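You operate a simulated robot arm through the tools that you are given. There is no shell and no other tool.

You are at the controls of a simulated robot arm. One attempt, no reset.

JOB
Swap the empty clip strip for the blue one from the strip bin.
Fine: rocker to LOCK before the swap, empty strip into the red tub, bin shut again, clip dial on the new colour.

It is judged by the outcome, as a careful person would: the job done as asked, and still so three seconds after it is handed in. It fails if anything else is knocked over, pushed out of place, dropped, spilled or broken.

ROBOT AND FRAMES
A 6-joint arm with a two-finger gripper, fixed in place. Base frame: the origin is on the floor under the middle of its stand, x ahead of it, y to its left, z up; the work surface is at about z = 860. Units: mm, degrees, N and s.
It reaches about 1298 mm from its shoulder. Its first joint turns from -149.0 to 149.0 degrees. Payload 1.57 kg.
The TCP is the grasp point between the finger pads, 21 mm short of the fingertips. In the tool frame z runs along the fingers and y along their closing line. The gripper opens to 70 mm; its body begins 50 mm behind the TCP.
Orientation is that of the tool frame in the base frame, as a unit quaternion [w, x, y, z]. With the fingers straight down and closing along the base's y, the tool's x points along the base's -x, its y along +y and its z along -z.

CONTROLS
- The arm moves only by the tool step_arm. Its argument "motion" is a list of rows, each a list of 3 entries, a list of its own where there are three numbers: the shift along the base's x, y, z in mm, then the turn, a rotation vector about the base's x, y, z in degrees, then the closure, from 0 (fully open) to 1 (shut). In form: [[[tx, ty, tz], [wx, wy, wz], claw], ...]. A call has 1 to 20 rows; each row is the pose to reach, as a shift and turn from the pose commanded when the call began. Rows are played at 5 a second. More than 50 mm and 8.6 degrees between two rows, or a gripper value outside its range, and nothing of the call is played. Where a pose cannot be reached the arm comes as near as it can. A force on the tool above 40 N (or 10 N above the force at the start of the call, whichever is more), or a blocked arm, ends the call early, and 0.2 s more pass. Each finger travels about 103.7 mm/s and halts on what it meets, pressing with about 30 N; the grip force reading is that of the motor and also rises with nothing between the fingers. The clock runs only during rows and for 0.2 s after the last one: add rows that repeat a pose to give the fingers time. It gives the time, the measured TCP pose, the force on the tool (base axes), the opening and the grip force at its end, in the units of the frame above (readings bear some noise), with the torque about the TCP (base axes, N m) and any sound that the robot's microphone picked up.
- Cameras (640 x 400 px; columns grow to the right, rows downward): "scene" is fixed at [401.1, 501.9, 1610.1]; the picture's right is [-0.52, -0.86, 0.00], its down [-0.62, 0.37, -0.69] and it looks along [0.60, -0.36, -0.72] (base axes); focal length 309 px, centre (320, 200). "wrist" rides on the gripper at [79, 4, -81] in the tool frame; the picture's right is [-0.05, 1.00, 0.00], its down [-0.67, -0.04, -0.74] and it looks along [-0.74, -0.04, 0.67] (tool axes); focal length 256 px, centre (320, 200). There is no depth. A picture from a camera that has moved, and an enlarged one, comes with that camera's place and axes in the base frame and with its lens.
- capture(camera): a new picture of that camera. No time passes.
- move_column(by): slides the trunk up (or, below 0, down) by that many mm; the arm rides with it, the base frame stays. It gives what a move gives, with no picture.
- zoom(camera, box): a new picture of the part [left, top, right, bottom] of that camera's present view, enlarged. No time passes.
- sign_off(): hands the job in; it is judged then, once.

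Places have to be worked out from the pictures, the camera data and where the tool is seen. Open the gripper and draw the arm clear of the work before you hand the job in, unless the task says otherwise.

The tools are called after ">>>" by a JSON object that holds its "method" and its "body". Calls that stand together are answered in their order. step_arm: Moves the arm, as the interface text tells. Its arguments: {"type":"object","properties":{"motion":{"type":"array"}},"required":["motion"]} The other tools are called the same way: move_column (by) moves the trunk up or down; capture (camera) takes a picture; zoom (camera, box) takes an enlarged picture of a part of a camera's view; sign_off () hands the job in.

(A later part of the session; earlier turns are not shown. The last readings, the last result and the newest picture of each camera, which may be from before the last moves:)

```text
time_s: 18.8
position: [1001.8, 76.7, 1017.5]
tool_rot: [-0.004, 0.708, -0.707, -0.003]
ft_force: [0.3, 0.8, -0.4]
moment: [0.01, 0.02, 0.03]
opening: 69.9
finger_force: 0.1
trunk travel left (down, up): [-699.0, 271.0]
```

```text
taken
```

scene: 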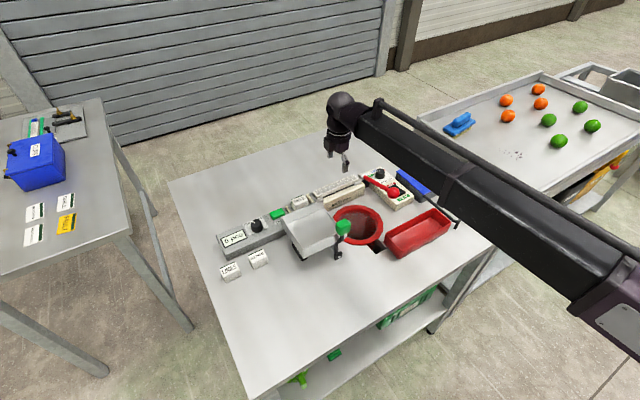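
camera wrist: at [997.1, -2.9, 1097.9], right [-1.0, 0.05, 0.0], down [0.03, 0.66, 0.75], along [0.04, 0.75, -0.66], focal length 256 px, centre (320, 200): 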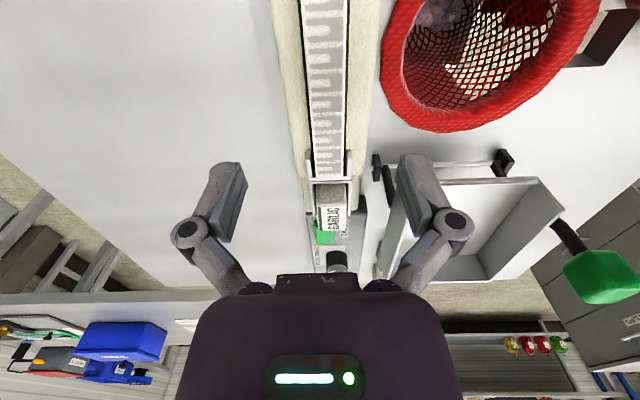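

The yaw works and I have an end-on view along the strip. I zoom in to judge its width, height and the gap to the body.

>>> {"method": "zoom", "body": {"camera": "wrist", "box": [260, 0, 400, 100]}}

>>> {"method": "zoom", "body": {"camera": "wrist", "box": [260, 100, 400, 200]}}

>>> {"method": "zoom", "body": {"camera": "scene", "box": [300, 160, 370, 220]}}

```text
4.00 times, centred on (330, 50) of wrist
camera zoom: at [997.1, -2.9, 1097.9], right [-1.0, 0.05, 0.0], down [0.03, 0.66, 0.75], along [0.04, 0.75, -0.66], focal length 1024 px, centre (280, 800)
```

zoom: 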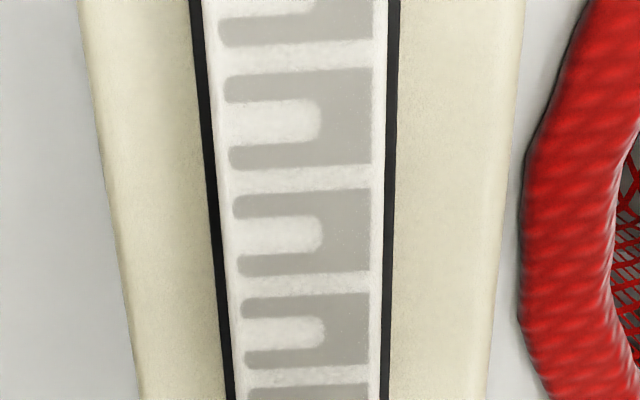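

```text
4.00 times, centred on (330, 150) of wrist
camera zoom: at [997.1, -2.9, 1097.9], right [-1.0, 0.05, 0.0], down [0.03, 0.66, 0.75], along [0.04, 0.75, -0.66], focal length 1024 px, centre (280, 400)
```

zoom: 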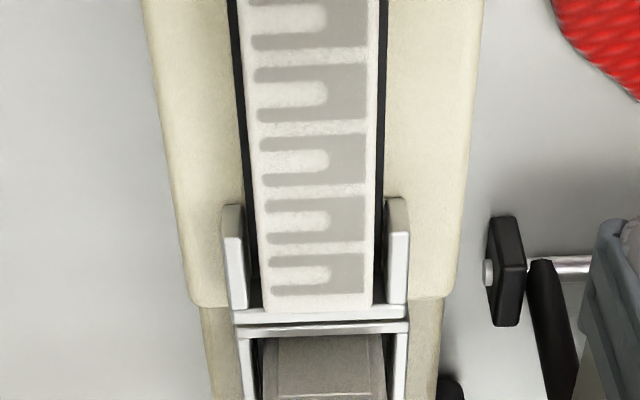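

```text
6.67 times, centred on (335, 190) of scene
camera zoom: at [401.1, 501.9, 1610.1], right [-0.52, -0.86, 0.0], down [-0.62, 0.37, -0.69], along [0.6, -0.36, -0.72], focal length 2062 px, centre (220, 267)
```

zoom: 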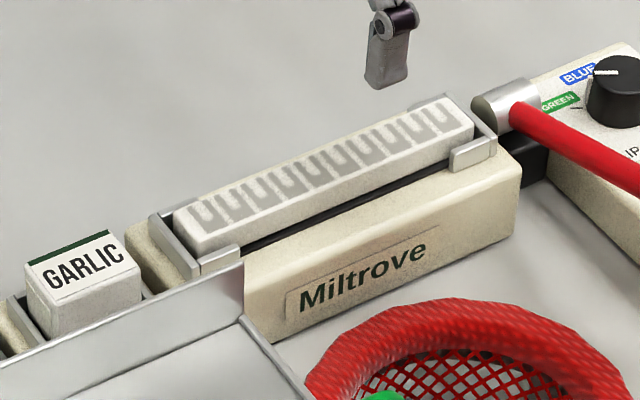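

The strip is a bar about 26 mm wide (x 984–1010) and 158 mm long (y 2–160). Its top is at z ≈ 927, standing about 17 mm above the body (≈ 910). I centre the tool on it and narrow the fingers to about 45 mm.

>>> {"method": "step_arm", "body": {"motion": [[[-4.4, 4, 0], [0, 0, 0], 0.35], [[-4.4, 4, 0], [0, 0, 0], 0.35]]}}

>>> {"method": "move_column", "body": {"by": -55}}

>>> {"method": "capture", "body": {"camera": "wrist"}}

>>> {"method": "zoom", "body": {"camera": "scene", "box": [300, 150, 370, 210]}}

```text
time_s: 19.4
position: [996.5, 80.6, 1017.3]
tool_rot: [-0.003, 0.708, -0.707, -0.003]
ft_force: [0.0, -0.1, -0.7]
moment: [0.0, -0.01, 0.0]
opening: 45.6
finger_force: 0.1
trunk travel left (down, up): [-699.0, 271.0]
```

```text
time_s: 20.4
position: [996.1, 80.6, 963.0]
tool_rot: [-0.003, 0.707, -0.707, -0.003]
ft_force: [1.0, 0.7, -0.5]
moment: [0.0, 0.01, -0.01]
opening: 45.6
finger_force: 0.0
trunk travel left (down, up): [-644.0, 326.0]
```

```text
taken
camera wrist: at [992.3, 0.6, 1043.0], right [-1.0, 0.05, 0.0], down [0.04, 0.66, 0.75], along [0.04, 0.75, -0.66], focal length 256 px, centre (320, 200)
```

wrist: 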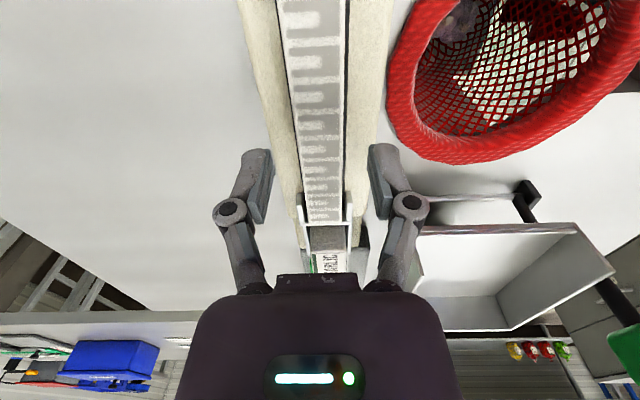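

```text
6.67 times, centred on (335, 180) of scene
camera zoom: at [401.1, 501.9, 1610.1], right [-0.52, -0.86, 0.0], down [-0.62, 0.37, -0.69], along [0.6, -0.36, -0.72], focal length 2062 px, centre (220, 333)
```

zoom: 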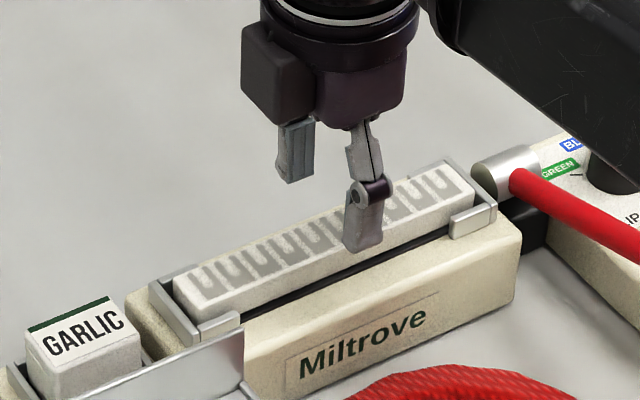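

The strip is centred between the fingers (tips at z ≈ 942). I lower 26 mm so the tips come to about z 916, just above the body.

>>> {"method": "move_column", "body": {"by": -26}}

>>> {"method": "zoom", "body": {"camera": "wrist", "box": [220, 60, 440, 240]}}

>>> {"method": "zoom", "body": {"camera": "scene", "box": [300, 150, 370, 210]}}

```text
time_s: 21.1
position: [995.8, 79.6, 937.0]
tool_rot: [-0.002, 0.707, -0.707, -0.002]
ft_force: [-1.1, -0.6, -0.2]
moment: [-0.04, 0.02, -0.03]
opening: 45.7
finger_force: 0.1
trunk travel left (down, up): [-618.0, 352.0]
```

```text
2.22 times, centred on (330, 150) of wrist
camera zoom: at [992.3, 0.7, 1017.0], right [-1.0, 0.05, 0.0], down [0.04, 0.66, 0.75], along [0.04, 0.75, -0.66], focal length 569 px, centre (298, 311)
```

zoom: 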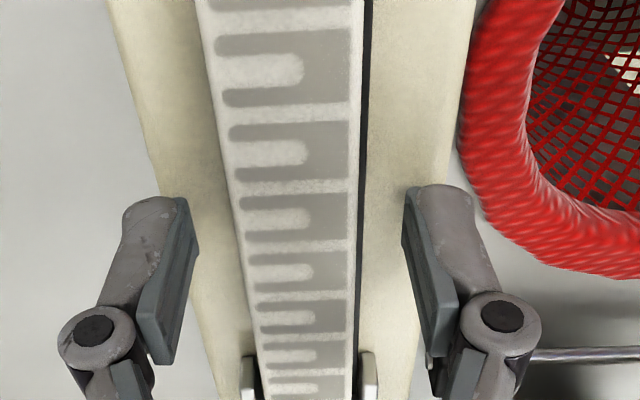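

```text
6.67 times, centred on (335, 180) of scene
camera zoom: at [401.1, 501.9, 1610.1], right [-0.52, -0.86, 0.0], down [-0.62, 0.37, -0.69], along [0.6, -0.36, -0.72], focal length 2062 px, centre (220, 333)
```

zoom: 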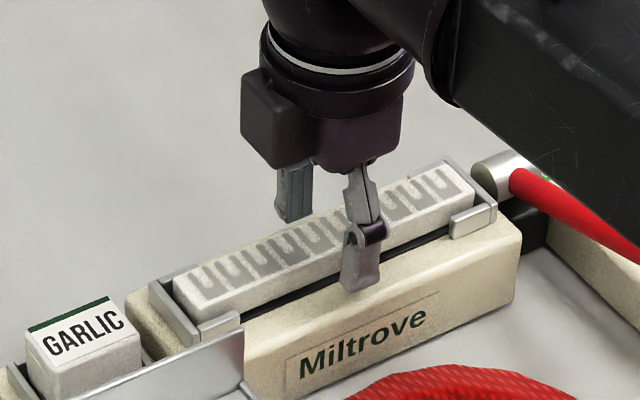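

Strip edges at x ≈ 984 and 1008 match the tool centre at x ≈ 996. I lower 3 mm more for a better bite.

>>> {"method": "move_column", "body": {"by": -3}}

```text
time_s: 21.6
position: [997.4, 81.2, 934.2]
tool_rot: [0.003, -0.707, 0.708, 0.003]
ft_force: [0.0, -0.2, 1.1]
moment: [0.02, -0.01, 0.0]
opening: 46.0
finger_force: 0.1
trunk travel left (down, up): [-615.0, 355.0]
```

No contact with the body yet. I close the fingers on the strip.

>>> {"method": "step_arm", "body": {"motion": [[[0, 0, 0], [0, 0, 0], 0.5], [[0, 0, 0], [0, 0, 0], 0.65], [[0, 0, 0], [0, 0, 0], 0.8], [[0, 0, 0], [0, 0, 0], 0.8]]}}

>>> {"method": "zoom", "body": {"camera": "wrist", "box": [220, 60, 440, 240]}}

```text
time_s: 22.6
position: [995.9, 80.2, 933.4]
tool_rot: [-0.003, 0.707, -0.707, -0.003]
ft_force: [-0.2, 0.2, 0.9]
moment: [0.0, -0.02, 0.0]
opening: 24.0
finger_force: 29.3
trunk travel left (down, up): [-615.0, 355.0]
```

```text
2.22 times, centred on (330, 150) of wrist
camera zoom: at [992.4, 0.7, 1014.0], right [-1.0, 0.05, 0.0], down [0.04, 0.66, 0.75], along [0.04, 0.75, -0.66], focal length 569 px, centre (298, 311)
```

zoom: 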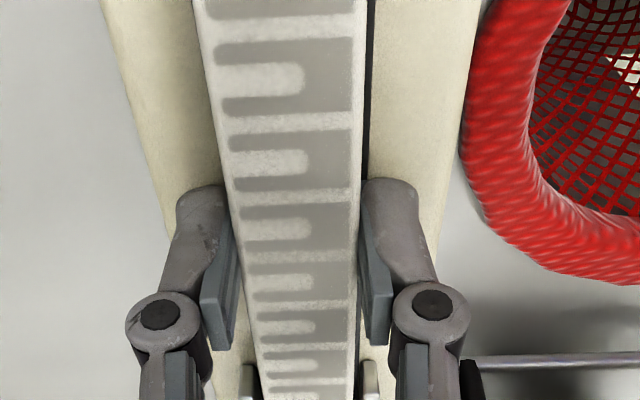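

The grip is firm: 24 mm opening at 29 N. I lift 15 mm by the trunk and check it comes free.

>>> {"method": "move_column", "body": {"by": 15}}

>>> {"method": "zoom", "body": {"camera": "scene", "box": [300, 150, 370, 210]}}

```text
time_s: 23.2
position: [997.2, 80.9, 947.8]
tool_rot: [0.004, -0.707, 0.707, 0.004]
ft_force: [1.0, -0.4, 1.2]
moment: [-0.05, -0.03, 0.0]
opening: 25.1
finger_force: 8.2
trunk travel left (down, up): [-630.0, 340.0]
```

```text
6.67 times, centred on (335, 180) of scene
camera zoom: at [401.1, 501.9, 1610.1], right [-0.52, -0.86, 0.0], down [-0.62, 0.37, -0.69], along [0.6, -0.36, -0.72], focal length 2062 px, centre (220, 333)
```

zoom: 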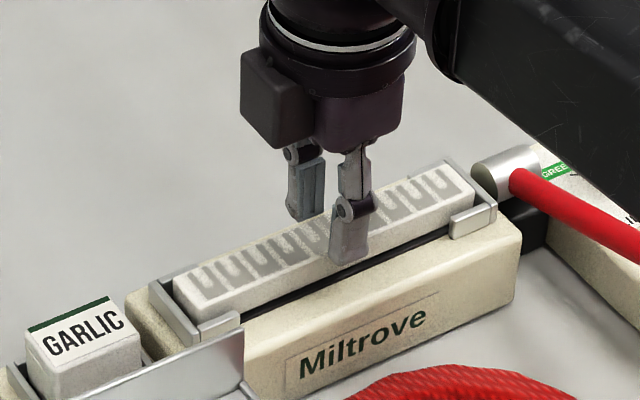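

The fingers slid up the strip without lifting it (the tips were only about 14 mm over its side). I open, go back down and find how deep the tips can go before touching the body.

>>> {"method": "step_arm", "body": {"motion": [[[0, 0, 0], [0, 0, 0], 0.4], [[0, 0, 0], [0, 0, 0], 0.4]]}}

>>> {"method": "zoom", "body": {"camera": "wrist", "box": [220, 0, 440, 240]}}

```text
time_s: 23.8
position: [998.1, 79.7, 947.6]
tool_rot: [0.003, -0.707, 0.708, 0.003]
ft_force: [0.3, 0.5, -0.5]
moment: [0.0, -0.01, 0.0]
opening: 42.2
finger_force: 0.1
trunk travel left (down, up): [-630.0, 340.0]
```

```text
1.67 times, centred on (330, 120) of wrist
camera zoom: at [992.4, 0.7, 1028.9], right [-1.0, 0.05, 0.0], down [0.04, 0.66, 0.75], along [0.04, 0.75, -0.66], focal length 427 px, centre (303, 333)
```

zoom: 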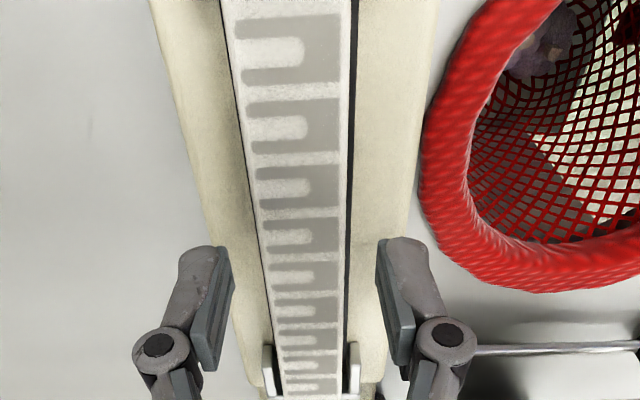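

The strip is undisturbed in the cradle. I lower 16 mm to just below the previous depth.

>>> {"method": "move_column", "body": {"by": -16}}

```text
time_s: 24.5
position: [998.0, 79.6, 933.4]
tool_rot: [0.003, -0.707, 0.707, 0.004]
ft_force: [0.1, 0.4, 0.6]
moment: [-0.01, -0.02, -0.01]
opening: 42.2
finger_force: 0.0
trunk travel left (down, up): [-614.0, 356.0]
```

Still free, so I go down another 3 mm.

>>> {"method": "move_column", "body": {"by": -3}}

```text
time_s: 25.0
position: [996.0, 80.5, 929.7]
tool_rot: [0.003, -0.707, 0.707, 0.003]
ft_force: [-0.3, -0.4, 0.8]
moment: [0.03, -0.06, 0.01]
opening: 41.7
finger_force: 0.0
trunk travel left (down, up): [-611.0, 359.0]
```

No contact yet at tip z ≈ 909. I go down 3 mm more.

>>> {"method": "move_column", "body": {"by": -3}}

>>> {"method": "zoom", "body": {"camera": "scene", "box": [300, 150, 370, 210]}}

```text
time_s: 25.5
position: [996.2, 80.3, 927.6]
tool_rot: [-0.003, 0.707, -0.707, -0.003]
ft_force: [-1.0, 0.4, 12.2]
moment: [-0.1, 0.13, 0.03]
opening: 43.2
finger_force: 0.1
trunk travel left (down, up): [-608.0, 362.0]
```

```text
6.67 times, centred on (335, 180) of scene
camera zoom: at [401.1, 501.9, 1610.1], right [-0.52, -0.86, 0.0], down [-0.62, 0.37, -0.69], along [0.6, -0.36, -0.72], focal length 2062 px, centre (220, 333)
```

zoom: 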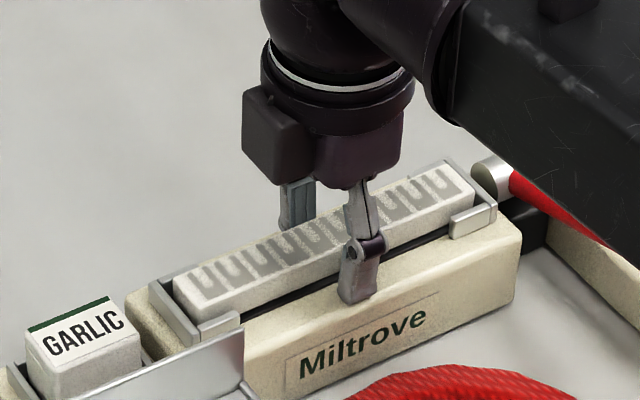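

Contact with the body at TCP z ≈ 928 (12 N). I back off 1 mm, which gives the tips about 19 mm of grip on the strip, then close fully.

>>> {"method": "move_column", "body": {"by": 1}}

>>> {"method": "step_arm", "body": {"motion": [[[0, 0, 0], [0, 0, 0], 0.6], [[0, 0, 0], [0, 0, 0], 0.8], [[0, 0, 0], [0, 0, 0], 1], [[0, 0, 0], [0, 0, 0], 1], [[0, 0, 0], [0, 0, 0], 1]]}}

```text
time_s: 26.0
position: [996.8, 81.1, 928.7]
tool_rot: [0.004, -0.707, 0.707, 0.002]
ft_force: [-1.0, 0.8, 8.0]
moment: [0.0, 0.09, 0.01]
opening: 42.8
finger_force: 0.8
trunk travel left (down, up): [-609.0, 361.0]
```

```text
time_s: 27.2
position: [996.6, 80.1, 930.3]
tool_rot: [0.005, -0.707, 0.707, 0.001]
ft_force: [14.1, 1.1, 34.6]
moment: [-0.16, 0.47, 0.14]
opening: 32.2
finger_force: 32.1
trunk travel left (down, up): [-609.0, 361.0]
```

The fingers stalled at 32 mm with 35 N upward, so the tips swing lower as they close and are pressing on the body. I reopen slightly, raise 3 mm and close again.

>>> {"method": "step_arm", "body": {"motion": [[[0, 0, 0], [0, 0, 0], 0.42], [[0, 0, 0], [0, 0, 0], 0.42]]}}

>>> {"method": "move_column", "body": {"by": 3}}

>>> {"method": "step_arm", "body": {"motion": [[[0, 0, 0], [0, 0, 0], 0.6], [[0, 0, 0], [0, 0, 0], 0.7], [[0, 0, 0], [0, 0, 0], 0.8], [[0, 0, 0], [0, 0, 0], 1], [[0, 0, 0], [0, 0, 0], 1]]}}

```text
time_s: 27.8
position: [995.7, 81.3, 929.5]
tool_rot: [0.005, -0.707, 0.707, 0.003]
ft_force: [-1.7, 0.8, 11.2]
moment: [-0.09, 0.16, -0.02]
opening: 40.0
finger_force: 0.0
trunk travel left (down, up): [-609.0, 361.0]
```

```text
time_s: 28.3
position: [997.0, 80.7, 930.1]
tool_rot: [0.003, -0.707, 0.707, 0.002]
ft_force: [0.1, -0.2, 0.3]
moment: [0.0, 0.02, 0.06]
opening: 40.7
finger_force: 0.0
trunk travel left (down, up): [-612.0, 358.0]
```

```text
time_s: 29.5
position: [997.0, 80.4, 930.2]
tool_rot: [-0.003, 0.708, -0.707, -0.003]
ft_force: [0.6, -1.1, 0.0]
moment: [0.05, 0.02, -0.16]
opening: 30.6
finger_force: 31.9
trunk travel left (down, up): [-612.0, 358.0]
```

The fingers stop at 30.6 mm with no net force: the tips are against the raised lips of the groove, so the body is slightly higher near the strip. I reopen, raise 1.5 mm and close again.

>>> {"method": "step_arm", "body": {"motion": [[[0, 0, 0], [0, 0, 0], 0.45], [[0, 0, 0], [0, 0, 0], 0.45]]}}

>>> {"method": "move_column", "body": {"by": 1.5}}

>>> {"method": "step_arm", "body": {"motion": [[[0, 0, 0], [0, 0, 0], 0.6], [[0, 0, 0], [0, 0, 0], 0.7], [[0, 0, 0], [0, 0, 0], 0.8], [[0, 0, 0], [0, 0, 0], 1], [[0, 0, 0], [0, 0, 0], 1]]}}

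>>> {"method": "zoom", "body": {"camera": "wrist", "box": [220, 60, 440, 240]}}

>>> {"method": "zoom", "body": {"camera": "scene", "box": [310, 160, 365, 205]}}

```text
time_s: 30.1
position: [996.3, 81.6, 930.7]
tool_rot: [-0.003, 0.707, -0.707, -0.003]
ft_force: [0.7, 0.8, -0.7]
moment: [0.04, -0.01, -0.02]
opening: 38.6
finger_force: 0.0
trunk travel left (down, up): [-612.0, 358.0]
```

```text
time_s: 30.6
position: [997.3, 81.3, 932.4]
tool_rot: [0.003, -0.707, 0.708, 0.003]
ft_force: [-1.1, -0.7, 0.3]
moment: [0.01, -0.01, 0.07]
opening: 38.8
finger_force: 0.2
trunk travel left (down, up): [-613.0, 357.0]
```

```text
time_s: 31.9
position: [995.5, 81.2, 933.5]
tool_rot: [-0.003, 0.707, -0.707, -0.003]
ft_force: [-2.0, -0.7, 5.0]
moment: [-0.06, 0.08, -0.04]
opening: 23.7
finger_force: 29.7
trunk travel left (down, up): [-613.0, 357.0]
```

```text
2.22 times, centred on (330, 150) of wrist
camera zoom: at [991.8, 0.7, 1013.1], right [-1.0, 0.05, 0.0], down [0.03, 0.66, 0.75], along [0.04, 0.75, -0.66], focal length 569 px, centre (298, 311)
```

zoom: 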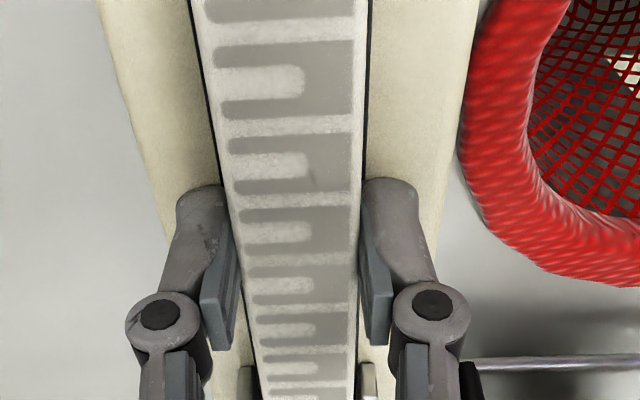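

```text
8.89 times, centred on (338, 182) of scene
camera zoom: at [401.1, 501.9, 1610.1], right [-0.52, -0.86, 0.0], down [-0.62, 0.37, -0.69], along [0.6, -0.36, -0.72], focal length 2749 px, centre (164, 356)
```

zoom: 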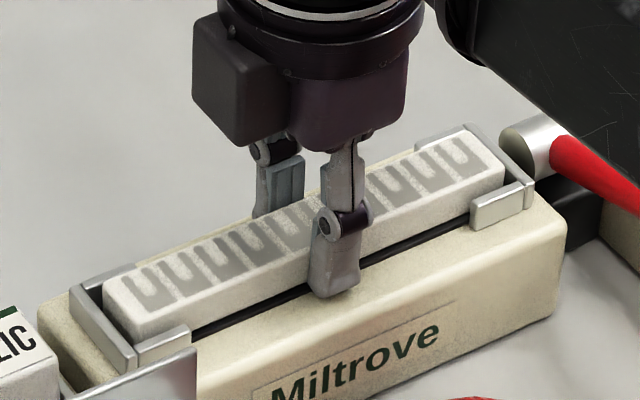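

Now it grips the strip at 23.7 mm with the tips just on the body lip. I lift only 2 mm and read the force.

>>> {"method": "move_column", "body": {"by": 2}}

```text
time_s: 32.4
position: [997.6, 80.1, 933.7]
tool_rot: [-0.003, 0.707, -0.707, -0.003]
ft_force: [0.5, -0.5, 0.5]
moment: [-0.01, 0.03, -0.03]
opening: 24.1
finger_force: 29.8
trunk travel left (down, up): [-615.0, 355.0]
```

>>> {"method": "move_column", "body": {"by": 2}}

```text
time_s: 32.9
position: [996.5, 79.6, 935.5]
tool_rot: [-0.003, 0.707, -0.707, -0.003]
ft_force: [0.1, -0.9, -1.2]
moment: [-0.01, -0.01, 0.01]
opening: 24.1
finger_force: 30.0
trunk travel left (down, up): [-617.0, 353.0]
```

The force reads only about −1 N, so I lift 3 mm more and look whether the strip rises.

>>> {"method": "move_column", "body": {"by": 3}}

>>> {"method": "zoom", "body": {"camera": "scene", "box": [310, 160, 365, 205]}}

>>> {"method": "zoom", "body": {"camera": "wrist", "box": [220, 60, 440, 240]}}

```text
time_s: 33.4
position: [996.8, 81.5, 938.8]
tool_rot: [0.003, -0.707, 0.707, 0.002]
ft_force: [-0.1, -0.7, -0.5]
moment: [0.03, -0.01, -0.02]
opening: 23.8
finger_force: 30.3
trunk travel left (down, up): [-620.0, 350.0]
```

```text
8.89 times, centred on (338, 182) of scene
camera zoom: at [401.1, 501.9, 1610.1], right [-0.52, -0.86, 0.0], down [-0.62, 0.37, -0.69], along [0.6, -0.36, -0.72], focal length 2749 px, centre (164, 356)
```

zoom: 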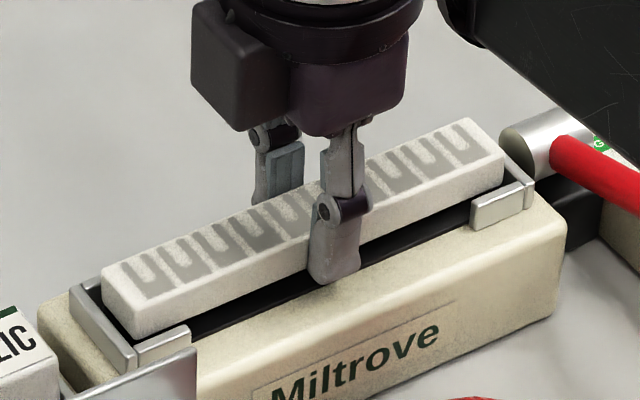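

```text
2.22 times, centred on (330, 150) of wrist
camera zoom: at [992.5, 0.7, 1019.3], right [-1.0, 0.05, 0.0], down [0.04, 0.66, 0.75], along [0.04, 0.75, -0.66], focal length 569 px, centre (298, 311)
```

zoom: 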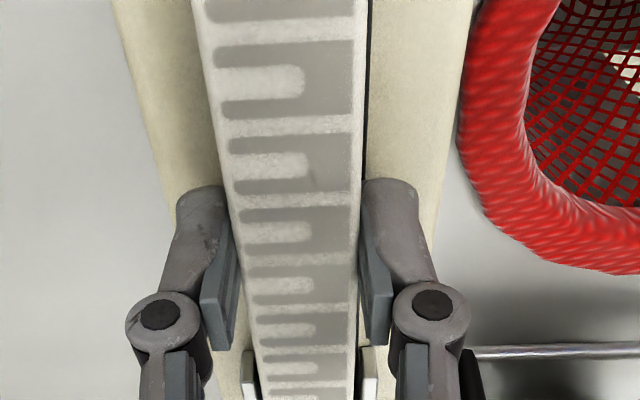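

The strip is now rising with the fingers. I keep lifting in modest steps.

>>> {"method": "move_column", "body": {"by": 5}}

>>> {"method": "zoom", "body": {"camera": "scene", "box": [310, 160, 365, 205]}}

```text
time_s: 34.0
position: [998.2, 80.7, 943.2]
tool_rot: [0.003, -0.707, 0.707, 0.002]
ft_force: [0.3, 1.6, -0.5]
moment: [0.01, -0.01, 0.03]
opening: 23.7
finger_force: 30.0
trunk travel left (down, up): [-625.0, 345.0]
```

```text
8.89 times, centred on (338, 182) of scene
camera zoom: at [401.1, 501.9, 1610.1], right [-0.52, -0.86, 0.0], down [-0.62, 0.37, -0.69], along [0.6, -0.36, -0.72], focal length 2749 px, centre (164, 356)
```

zoom: 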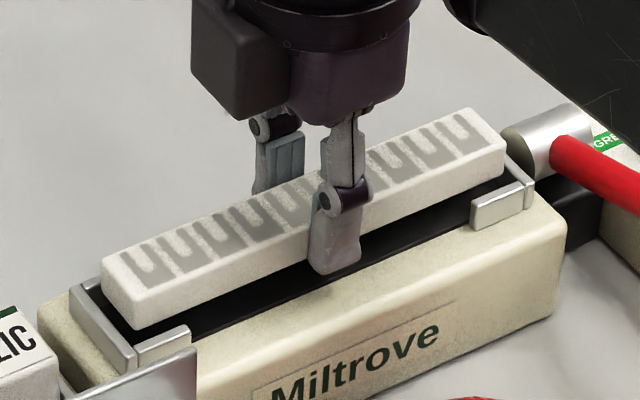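

It is nearly clear of the brackets. I lift 20 mm more.

>>> {"method": "move_column", "body": {"by": 20}}

>>> {"method": "zoom", "body": {"camera": "scene", "box": [300, 140, 380, 205]}}

>>> {"method": "capture", "body": {"camera": "wrist"}}

```text
time_s: 34.6
position: [996.9, 80.5, 963.7]
tool_rot: [-0.003, 0.707, -0.707, -0.003]
ft_force: [0.2, 0.4, -0.4]
moment: [0.02, -0.02, 0.0]
opening: 24.0
finger_force: 30.1
trunk travel left (down, up): [-645.0, 325.0]
```

```text
6.15 times, centred on (340, 172) of scene
camera zoom: at [401.1, 501.9, 1610.1], right [-0.52, -0.86, 0.0], down [-0.62, 0.37, -0.69], along [0.6, -0.36, -0.72], focal length 1903 px, centre (197, 369)
```

zoom: 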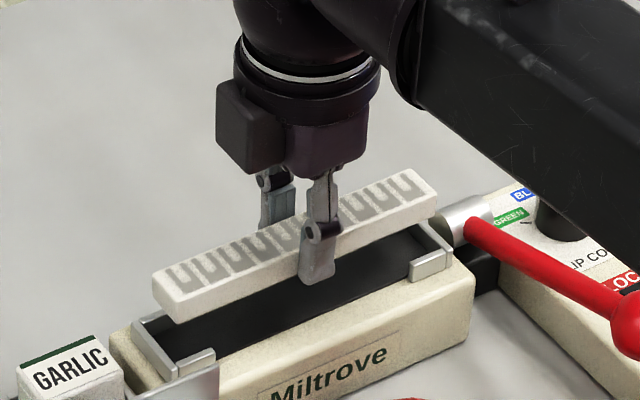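

```text
taken
camera wrist: at [992.6, 0.7, 1044.3], right [-1.0, 0.05, 0.0], down [0.04, 0.66, 0.75], along [0.04, 0.75, -0.66], focal length 256 px, centre (320, 200)
```

wrist: 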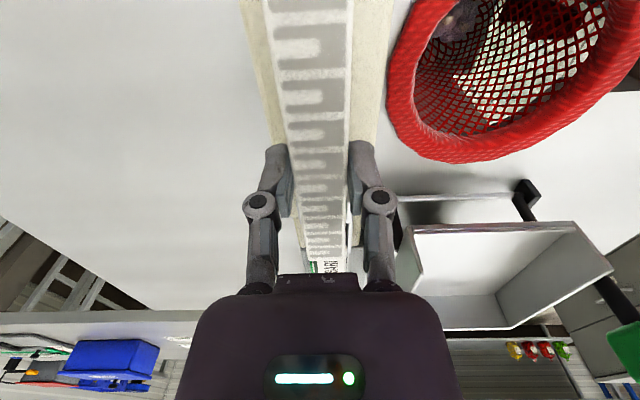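

The empty strip is fully out and held level. I raise 50 mm so its underside clears the lever ball (z ≈ 963).

>>> {"method": "move_column", "body": {"by": 50}}

```text
time_s: 35.5
position: [997.4, 79.8, 1013.2]
tool_rot: [-0.003, 0.707, -0.707, -0.003]
ft_force: [0.4, -0.1, -0.1]
moment: [0.0, 0.03, 0.0]
opening: 24.0
finger_force: 30.4
trunk travel left (down, up): [-695.0, 275.0]
```

Now I move first in y to −50, then in −x to above the tub (752, −50) at this height, at a gentle speed.

>>> {"method": "step_arm", "body": {"motion": [[[0, -25, 0], [0, 0, 0], 1], [[0, -50, 0], [0, 0, 0], 1], [[0, -75, 0], [0, 0, 0], 1], [[0, -100, 0], [0, 0, 0], 1], [[0, -120, 0], [0, 0, 0], 1], [[-5, -130, 0], [0, 0, 0], 1], [[-25, -130, 0], [0, 0, 0], 1], [[-50, -130, 0], [0, 0, 0], 1], [[-75, -130, 0], [0, 0, 0], 1], [[-100, -130, 0], [0, 0, 0], 1], [[-125, -130, 0], [0, 0, 0], 1], [[-150, -130, 0], [0, 0, 0], 1], [[-175, -130, 0], [0, 0, 0], 1], [[-200, -130, 0], [0, 0, 0], 1], [[-225, -130, 0], [0, 0, 0], 1], [[-240, -130, 0], [0, 0, 0], 1], [[-245, -130, 0], [0, 0, 0], 1], [[-245, -130, 0], [0, 0, 0], 1]]}}

>>> {"method": "capture", "body": {"camera": "wrist"}}

>>> {"method": "capture", "body": {"camera": "scene"}}

```text
time_s: 39.3
position: [751.6, -50.3, 1014.0]
tool_rot: [0.003, -0.707, 0.707, 0.003]
ft_force: [0.5, 0.3, -0.4]
moment: [0.03, 0.01, 0.0]
opening: 24.1
finger_force: 30.5
trunk travel left (down, up): [-695.0, 275.0]
```

```text
taken
camera wrist: at [747.3, -129.1, 1094.4], right [-1.0, 0.05, 0.0], down [0.04, 0.66, 0.75], along [0.04, 0.75, -0.66], focal length 256 px, centre (320, 200)
```

wrist: 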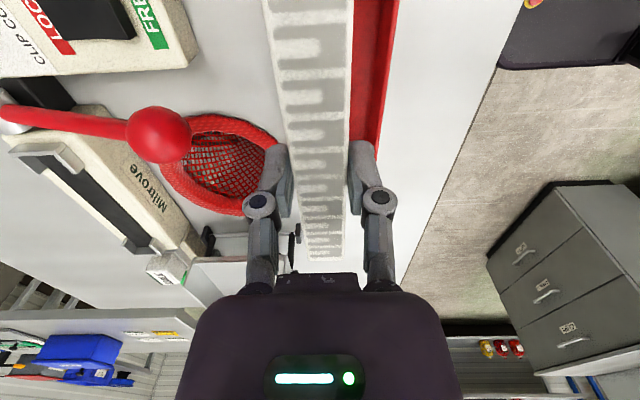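

```text
taken
```

scene: 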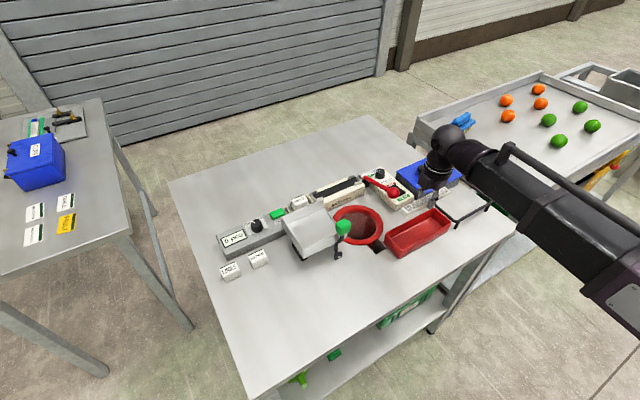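

I check the tub's alignment beneath the strip.

>>> {"method": "zoom", "body": {"camera": "wrist", "box": [240, 0, 440, 150]}}

>>> {"method": "zoom", "body": {"camera": "scene", "box": [370, 150, 480, 260]}}

```text
2.67 times, centred on (340, 75) of wrist
camera zoom: at [747.3, -129.1, 1094.4], right [-1.0, 0.05, 0.0], down [0.04, 0.66, 0.75], along [0.04, 0.75, -0.66], focal length 683 px, centre (267, 533)
```

zoom: 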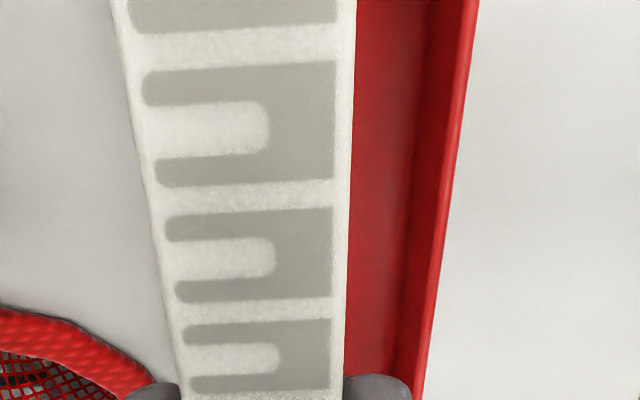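

```text
3.64 times, centred on (425, 205) of scene
camera zoom: at [401.1, 501.9, 1610.1], right [-0.52, -0.86, 0.0], down [-0.62, 0.37, -0.69], along [0.6, -0.36, -0.72], focal length 1125 px, centre (-62, 182)
```

zoom: 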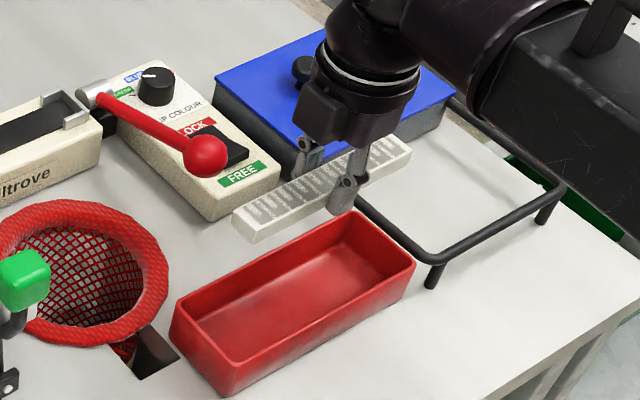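

Combining this view with the scene camera puts the tub at x 705–773, y −134 to 59, with its rim at z ≈ 910, so its centre is about (739, −37). I shift the strip there.

>>> {"method": "step_arm", "body": {"motion": [[[-7, 7, 0], [0, 0, 0], 1], [[-13, 13, 0], [0, 0, 0], 1], [[-13, 13, 0], [0, 0, 0], 1]]}}

>>> {"method": "capture", "body": {"camera": "wrist"}}

>>> {"method": "zoom", "body": {"camera": "wrist", "box": [240, 0, 440, 150]}}

>>> {"method": "zoom", "body": {"camera": "scene", "box": [370, 150, 480, 260]}}

```text
time_s: 40.1
position: [739.1, -36.2, 1014.7]
tool_rot: [0.003, -0.707, 0.707, 0.004]
ft_force: [-0.7, -0.4, -0.3]
moment: [0.01, 0.01, 0.01]
opening: 24.0
finger_force: 30.2
trunk travel left (down, up): [-695.0, 275.0]
```

```text
taken
camera wrist: at [734.7, -116.2, 1094.4], right [-1.0, 0.05, 0.0], down [0.04, 0.66, 0.75], along [0.04, 0.75, -0.66], focal length 256 px, centre (320, 200)
```

wrist: 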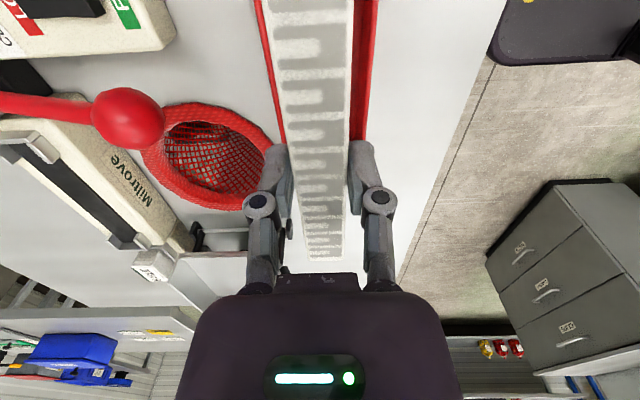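

```text
2.67 times, centred on (340, 75) of wrist
camera zoom: at [734.7, -116.2, 1094.4], right [-1.0, 0.05, 0.0], down [0.04, 0.66, 0.75], along [0.04, 0.75, -0.66], focal length 683 px, centre (267, 533)
```

zoom: 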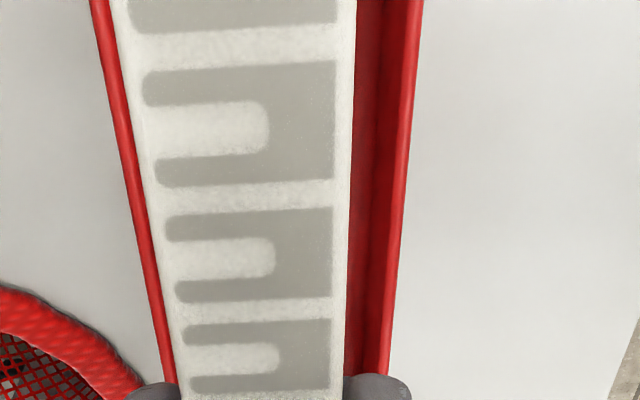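

```text
3.64 times, centred on (425, 205) of scene
camera zoom: at [401.1, 501.9, 1610.1], right [-0.52, -0.86, 0.0], down [-0.62, 0.37, -0.69], along [0.6, -0.36, -0.72], focal length 1125 px, centre (-62, 182)
```

zoom: 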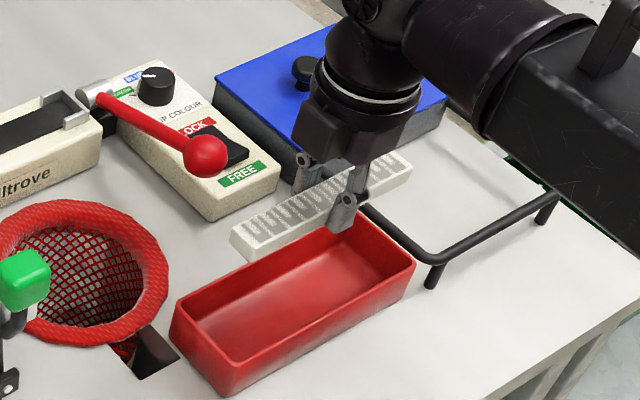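

The strip (x 726–751) is centred between the tub rims (x 702–775). I lower 80 mm so the strip's underside is about at the rim.

>>> {"method": "move_column", "body": {"by": -80}}

>>> {"method": "zoom", "body": {"camera": "wrist", "box": [240, 0, 440, 150]}}

>>> {"method": "zoom", "body": {"camera": "scene", "box": [370, 150, 480, 260]}}

```text
time_s: 41.3
position: [739.4, -36.6, 934.1]
tool_rot: [0.003, -0.707, 0.707, 0.003]
ft_force: [0.4, -0.4, -0.6]
moment: [-0.04, 0.01, 0.01]
opening: 24.1
finger_force: 29.5
trunk travel left (down, up): [-615.0, 355.0]
```

```text
2.67 times, centred on (340, 75) of wrist
camera zoom: at [734.7, -116.4, 1014.5], right [-1.0, 0.05, 0.0], down [0.04, 0.66, 0.75], along [0.04, 0.75, -0.66], focal length 683 px, centre (267, 533)
```

zoom: 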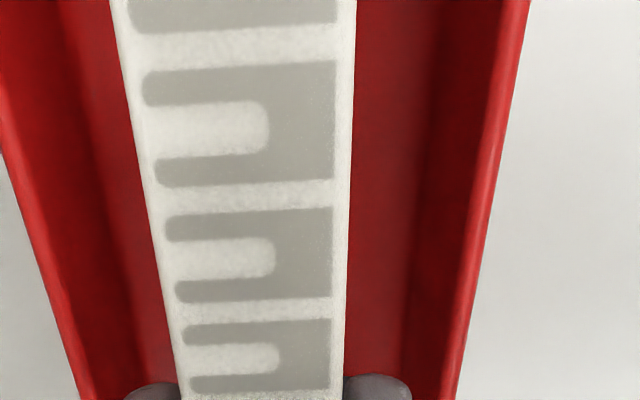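

```text
3.64 times, centred on (425, 205) of scene
camera zoom: at [401.1, 501.9, 1610.1], right [-0.52, -0.86, 0.0], down [-0.62, 0.37, -0.69], along [0.6, -0.36, -0.72], focal length 1125 px, centre (-62, 182)
```

zoom: 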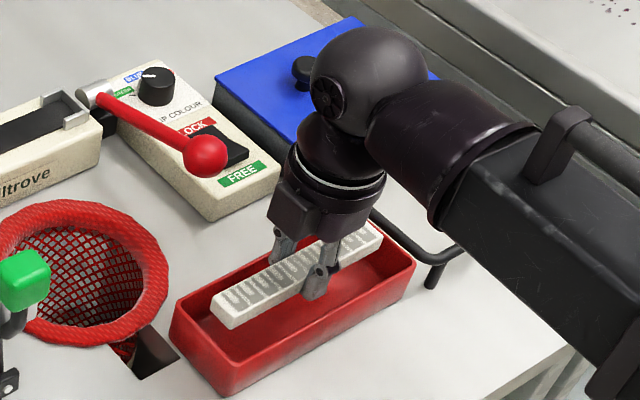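

Well centred inside the tub opening. I lower another 34 mm so the strip is just above the tub floor.

>>> {"method": "move_column", "body": {"by": -34}}

>>> {"method": "zoom", "body": {"camera": "wrist", "box": [200, 0, 460, 200]}}

>>> {"method": "zoom", "body": {"camera": "scene", "box": [370, 170, 470, 260]}}

```text
time_s: 42.1
position: [738.6, -36.7, 900.4]
tool_rot: [0.003, -0.707, 0.707, 0.003]
ft_force: [0.4, -0.5, 0.3]
moment: [-0.01, 0.0, -0.01]
opening: 23.8
finger_force: 29.7
trunk travel left (down, up): [-581.0, 389.0]
```

```text
2.00 times, centred on (330, 100) of wrist
camera zoom: at [734.6, -116.4, 980.4], right [-1.0, 0.05, 0.0], down [0.04, 0.66, 0.75], along [0.04, 0.75, -0.66], focal length 512 px, centre (300, 400)
```

zoom: 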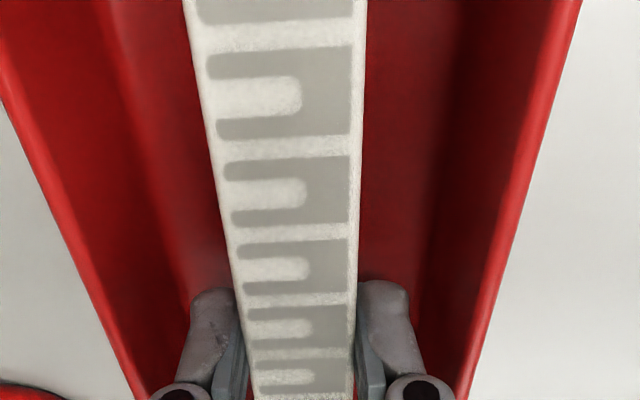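

```text
4.44 times, centred on (420, 215) of scene
camera zoom: at [401.1, 501.9, 1610.1], right [-0.52, -0.86, 0.0], down [-0.62, 0.37, -0.69], along [0.6, -0.36, -0.72], focal length 1374 px, centre (-124, 133)
```

zoom: 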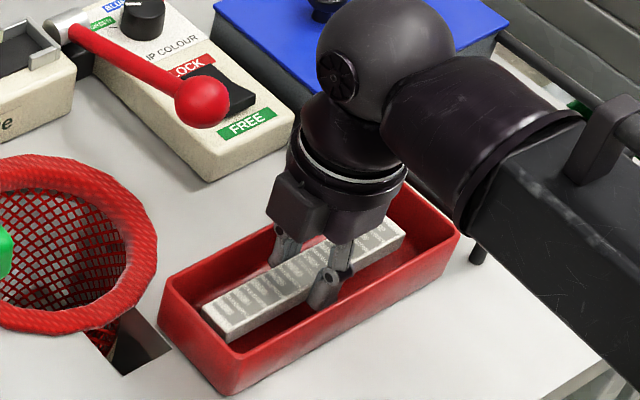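

Force is still near zero and the knuckles have a few mm of side clearance. I lower 5 mm more, watching for floor contact.

>>> {"method": "move_column", "body": {"by": -5}}

```text
time_s: 42.6
position: [739.2, -37.5, 894.2]
tool_rot: [-0.003, 0.708, -0.706, -0.004]
ft_force: [0.2, -0.2, -0.2]
moment: [0.01, -0.01, 0.0]
opening: 23.7
finger_force: 29.9
trunk travel left (down, up): [-576.0, 394.0]
```

>>> {"method": "move_column", "body": {"by": -4}}

>>> {"method": "zoom", "body": {"camera": "wrist", "box": [200, 0, 460, 200]}}

```text
time_s: 43.2
position: [739.0, -36.8, 890.6]
tool_rot: [0.003, -0.707, 0.707, 0.003]
ft_force: [-0.8, 0.0, -0.9]
moment: [-0.02, 0.03, 0.01]
opening: 24.1
finger_force: 29.8
trunk travel left (down, up): [-572.0, 398.0]
```

```text
2.00 times, centred on (330, 100) of wrist
camera zoom: at [734.7, -116.4, 971.4], right [-1.0, 0.05, 0.0], down [0.04, 0.66, 0.75], along [0.04, 0.75, -0.66], focal length 512 px, centre (300, 400)
```

zoom: 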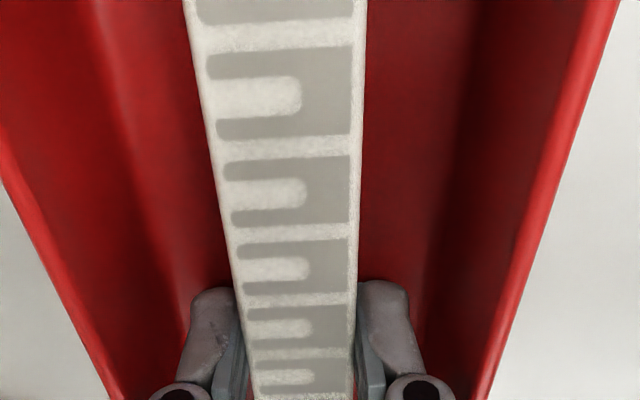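

The strip is a few mm above the floor. I open the fingers just enough (to about 29 mm) to release it without pushing on the tub walls.

>>> {"method": "step_arm", "body": {"motion": [[[0, 0, 0], [0, 0, 0], 0.62], [[0, 0, 0], [0, 0, 0], 0.585], [[0, 0, 0], [0, 0, 0], 0.585]]}}

>>> {"method": "zoom", "body": {"camera": "wrist", "box": [200, 0, 460, 200]}}

>>> {"method": "zoom", "body": {"camera": "scene", "box": [370, 170, 470, 260]}}

```text
time_s: 44.0
position: [739.3, -37.1, 891.1]
tool_rot: [0.003, -0.707, 0.707, 0.003]
ft_force: [0.2, -0.1, 0.1]
moment: [0.0, 0.01, 0.04]
opening: 29.0
finger_force: 0.1
trunk travel left (down, up): [-572.0, 398.0]
```

```text
2.00 times, centred on (330, 100) of wrist
camera zoom: at [734.7, -116.4, 971.5], right [-1.0, 0.05, 0.0], down [0.04, 0.66, 0.75], along [0.04, 0.75, -0.66], focal length 512 px, centre (300, 400)
```

zoom: 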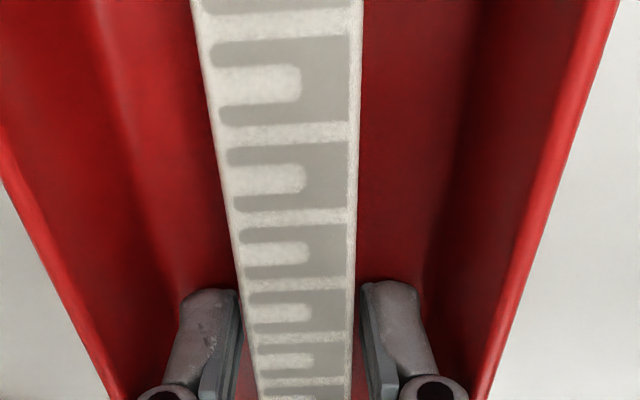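

```text
4.44 times, centred on (420, 215) of scene
camera zoom: at [401.1, 501.9, 1610.1], right [-0.52, -0.86, 0.0], down [-0.62, 0.37, -0.69], along [0.6, -0.36, -0.72], focal length 1374 px, centre (-124, 133)
```

zoom: 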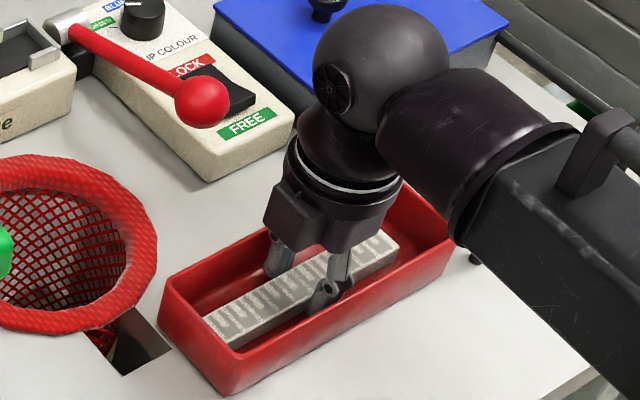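

The strip rests on the tub floor and the fingers are clear of the walls. I raise 125 mm, then check.

>>> {"method": "move_column", "body": {"by": 125}}

>>> {"method": "capture", "body": {"camera": "wrist"}}

>>> {"method": "zoom", "body": {"camera": "scene", "box": [360, 140, 500, 260]}}

```text
time_s: 45.5
position: [739.3, -35.7, 1015.8]
tool_rot: [0.003, -0.707, 0.707, 0.004]
ft_force: [-0.2, 0.6, -0.1]
moment: [0.04, 0.0, 0.0]
opening: 29.0
finger_force: 0.2
trunk travel left (down, up): [-697.0, 273.0]
```

```text
taken
camera wrist: at [734.7, -116.4, 1096.4], right [-1.0, 0.05, 0.0], down [0.04, 0.66, 0.75], along [0.04, 0.75, -0.66], focal length 256 px, centre (320, 200)
```

wrist: 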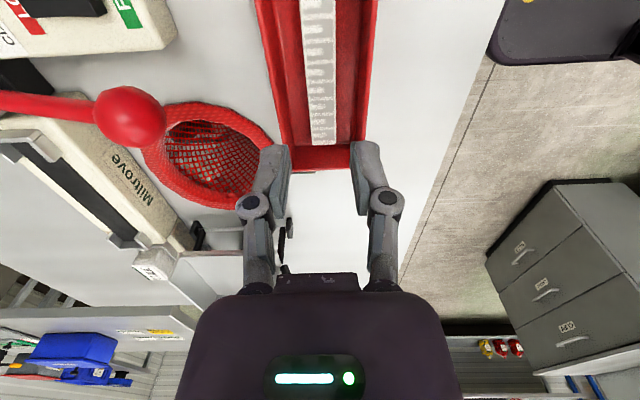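

```text
3.33 times, centred on (430, 200) of scene
camera zoom: at [401.1, 501.9, 1610.1], right [-0.52, -0.86, 0.0], down [-0.62, 0.37, -0.69], along [0.6, -0.36, -0.72], focal length 1031 px, centre (-47, 200)
```

zoom: 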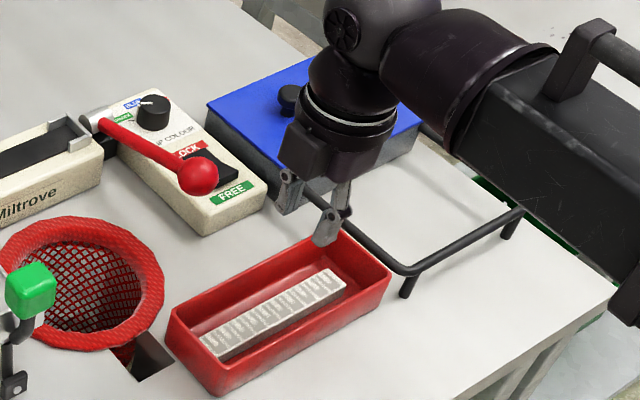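

The empty strip lies neatly in the red tub, and the tub hasn't moved. Next is the bin: the lid top is at z ≈ 907 and its knob is at about (912, −213, 932), with rails toward −x suggesting a sliding lid. I move above the knob at this height.

>>> {"method": "step_arm", "body": {"motion": [[[20, -20, 0], [0, 0, 0], 0.3], [[45, -45, 0], [0, 0, 0], 0.2], [[70, -70, 0], [0, 0, 0], 0.2], [[95, -95, 0], [0, 0, 0], 0.2], [[120, -120, 0], [0, 0, 0], 0.2], [[145, -145, 0], [0, 0, 0], 0.2], [[165, -168, 0], [0, 0, 0], 0.2], [[173, -176, 0], [0, 0, 0], 0.2], [[173, -176, 0], [0, 0, 0], 0.2]]}}

>>> {"method": "capture", "body": {"camera": "wrist"}}

>>> {"method": "zoom", "body": {"camera": "scene", "box": [360, 120, 500, 240]}}

```text
time_s: 47.5
position: [912.7, -211.9, 1014.6]
tool_rot: [0.002, -0.707, 0.707, 0.003]
ft_force: [1.2, 0.0, 0.8]
moment: [-0.01, 0.02, 0.01]
opening: 56.1
finger_force: 0.1
trunk travel left (down, up): [-697.0, 273.0]
```

```text
taken
camera wrist: at [908.6, -293.0, 1096.4], right [-1.0, 0.05, 0.0], down [0.04, 0.66, 0.75], along [0.04, 0.75, -0.66], focal length 256 px, centre (320, 200)
```

wrist: 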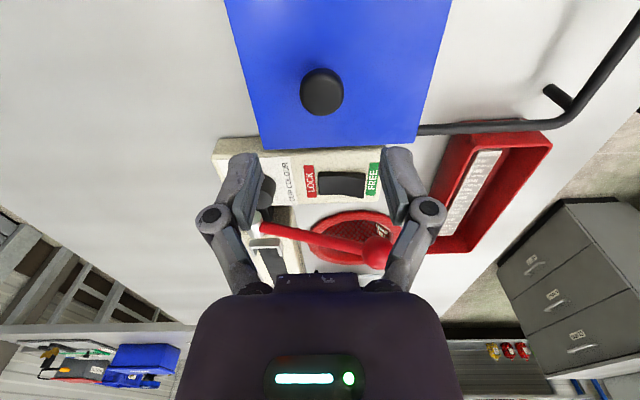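

```text
3.33 times, centred on (430, 180) of scene
camera zoom: at [401.1, 501.9, 1610.1], right [-0.52, -0.86, 0.0], down [-0.62, 0.37, -0.69], along [0.6, -0.36, -0.72], focal length 1031 px, centre (-47, 267)
```

zoom: 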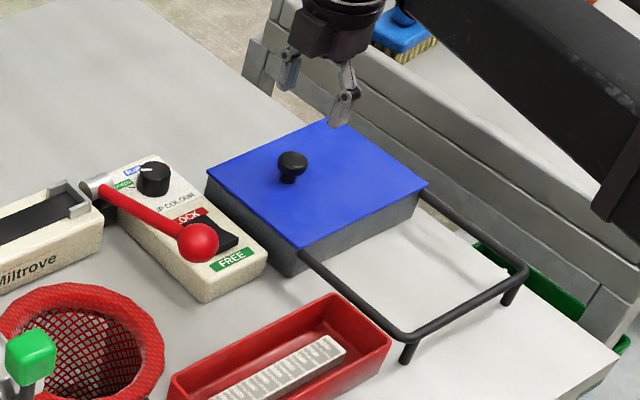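

The knob centre triangulates to (911, −214), directly under the tool. I nudge −1.5 mm in x and lower 60 mm.

>>> {"method": "step_arm", "body": {"motion": [[[-1.5, 0, 0], [0, 0, 0], 0.2], [[-1.5, 0, 0], [0, 0, 0], 0.2]]}}

>>> {"method": "move_column", "body": {"by": -60}}

>>> {"method": "capture", "body": {"camera": "wrist"}}

>>> {"method": "zoom", "body": {"camera": "scene", "box": [390, 130, 460, 200]}}

```text
time_s: 48.1
position: [910.9, -212.7, 1015.2]
tool_rot: [-0.003, 0.707, -0.707, -0.003]
ft_force: [-0.9, 0.3, 0.6]
moment: [-0.02, 0.01, -0.03]
opening: 56.1
finger_force: 0.0
trunk travel left (down, up): [-697.0, 273.0]
```

```text
time_s: 49.1
position: [910.6, -213.0, 956.5]
tool_rot: [-0.003, 0.708, -0.706, -0.004]
ft_force: [-1.0, -0.2, 0.2]
moment: [0.01, 0.0, 0.01]
opening: 56.1
finger_force: 0.0
trunk travel left (down, up): [-637.0, 333.0]
```

```text
taken
camera wrist: at [906.7, -292.9, 1036.5], right [-1.0, 0.05, 0.0], down [0.04, 0.66, 0.75], along [0.04, 0.75, -0.66], focal length 256 px, centre (320, 200)
```

wrist: 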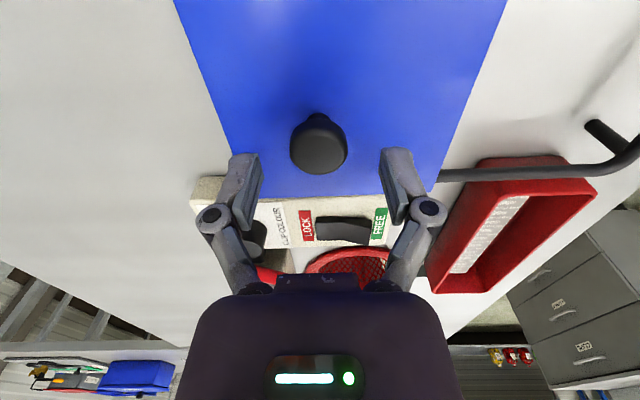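

```text
5.71 times, centred on (425, 165) of scene
camera zoom: at [401.1, 501.9, 1610.1], right [-0.52, -0.86, 0.0], down [-0.62, 0.37, -0.69], along [0.6, -0.36, -0.72], focal length 1767 px, centre (-280, 400)
```

zoom: 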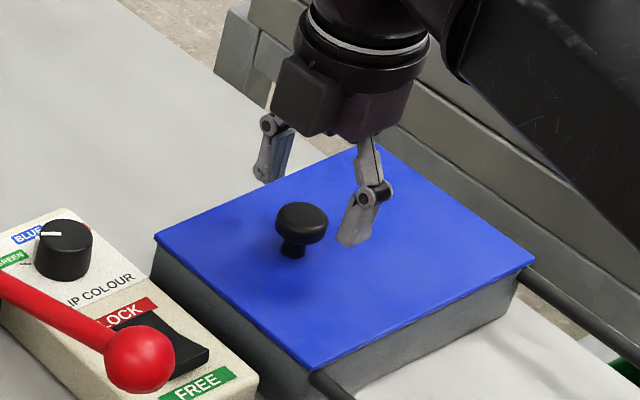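

The knob is between the fingers in x. I lower another 20 mm so the tips surround the knob head just above the lid.

>>> {"method": "move_column", "body": {"by": -20}}

>>> {"method": "zoom", "body": {"camera": "scene", "box": [390, 130, 460, 200]}}

>>> {"method": "zoom", "body": {"camera": "wrist", "box": [200, 80, 440, 240]}}

```text
time_s: 49.8
position: [910.6, -214.0, 936.3]
tool_rot: [-0.003, 0.707, -0.707, -0.003]
ft_force: [0.5, -0.3, 1.1]
moment: [0.01, 0.02, -0.01]
opening: 55.8
finger_force: 0.1
trunk travel left (down, up): [-617.0, 353.0]
```

```text
5.71 times, centred on (425, 165) of scene
camera zoom: at [401.1, 501.9, 1610.1], right [-0.52, -0.86, 0.0], down [-0.62, 0.37, -0.69], along [0.6, -0.36, -0.72], focal length 1767 px, centre (-280, 400)
```

zoom: 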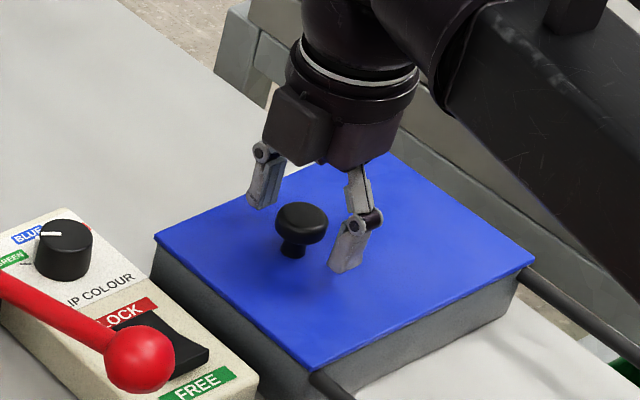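

```text
2.50 times, centred on (320, 160) of wrist
camera zoom: at [906.7, -292.9, 1016.5], right [-1.0, 0.05, 0.0], down [0.04, 0.66, 0.75], along [0.04, 0.75, -0.66], focal length 640 px, centre (320, 300)
```

zoom: 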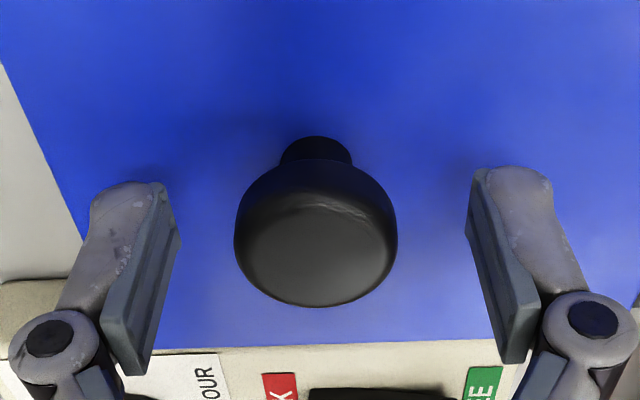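

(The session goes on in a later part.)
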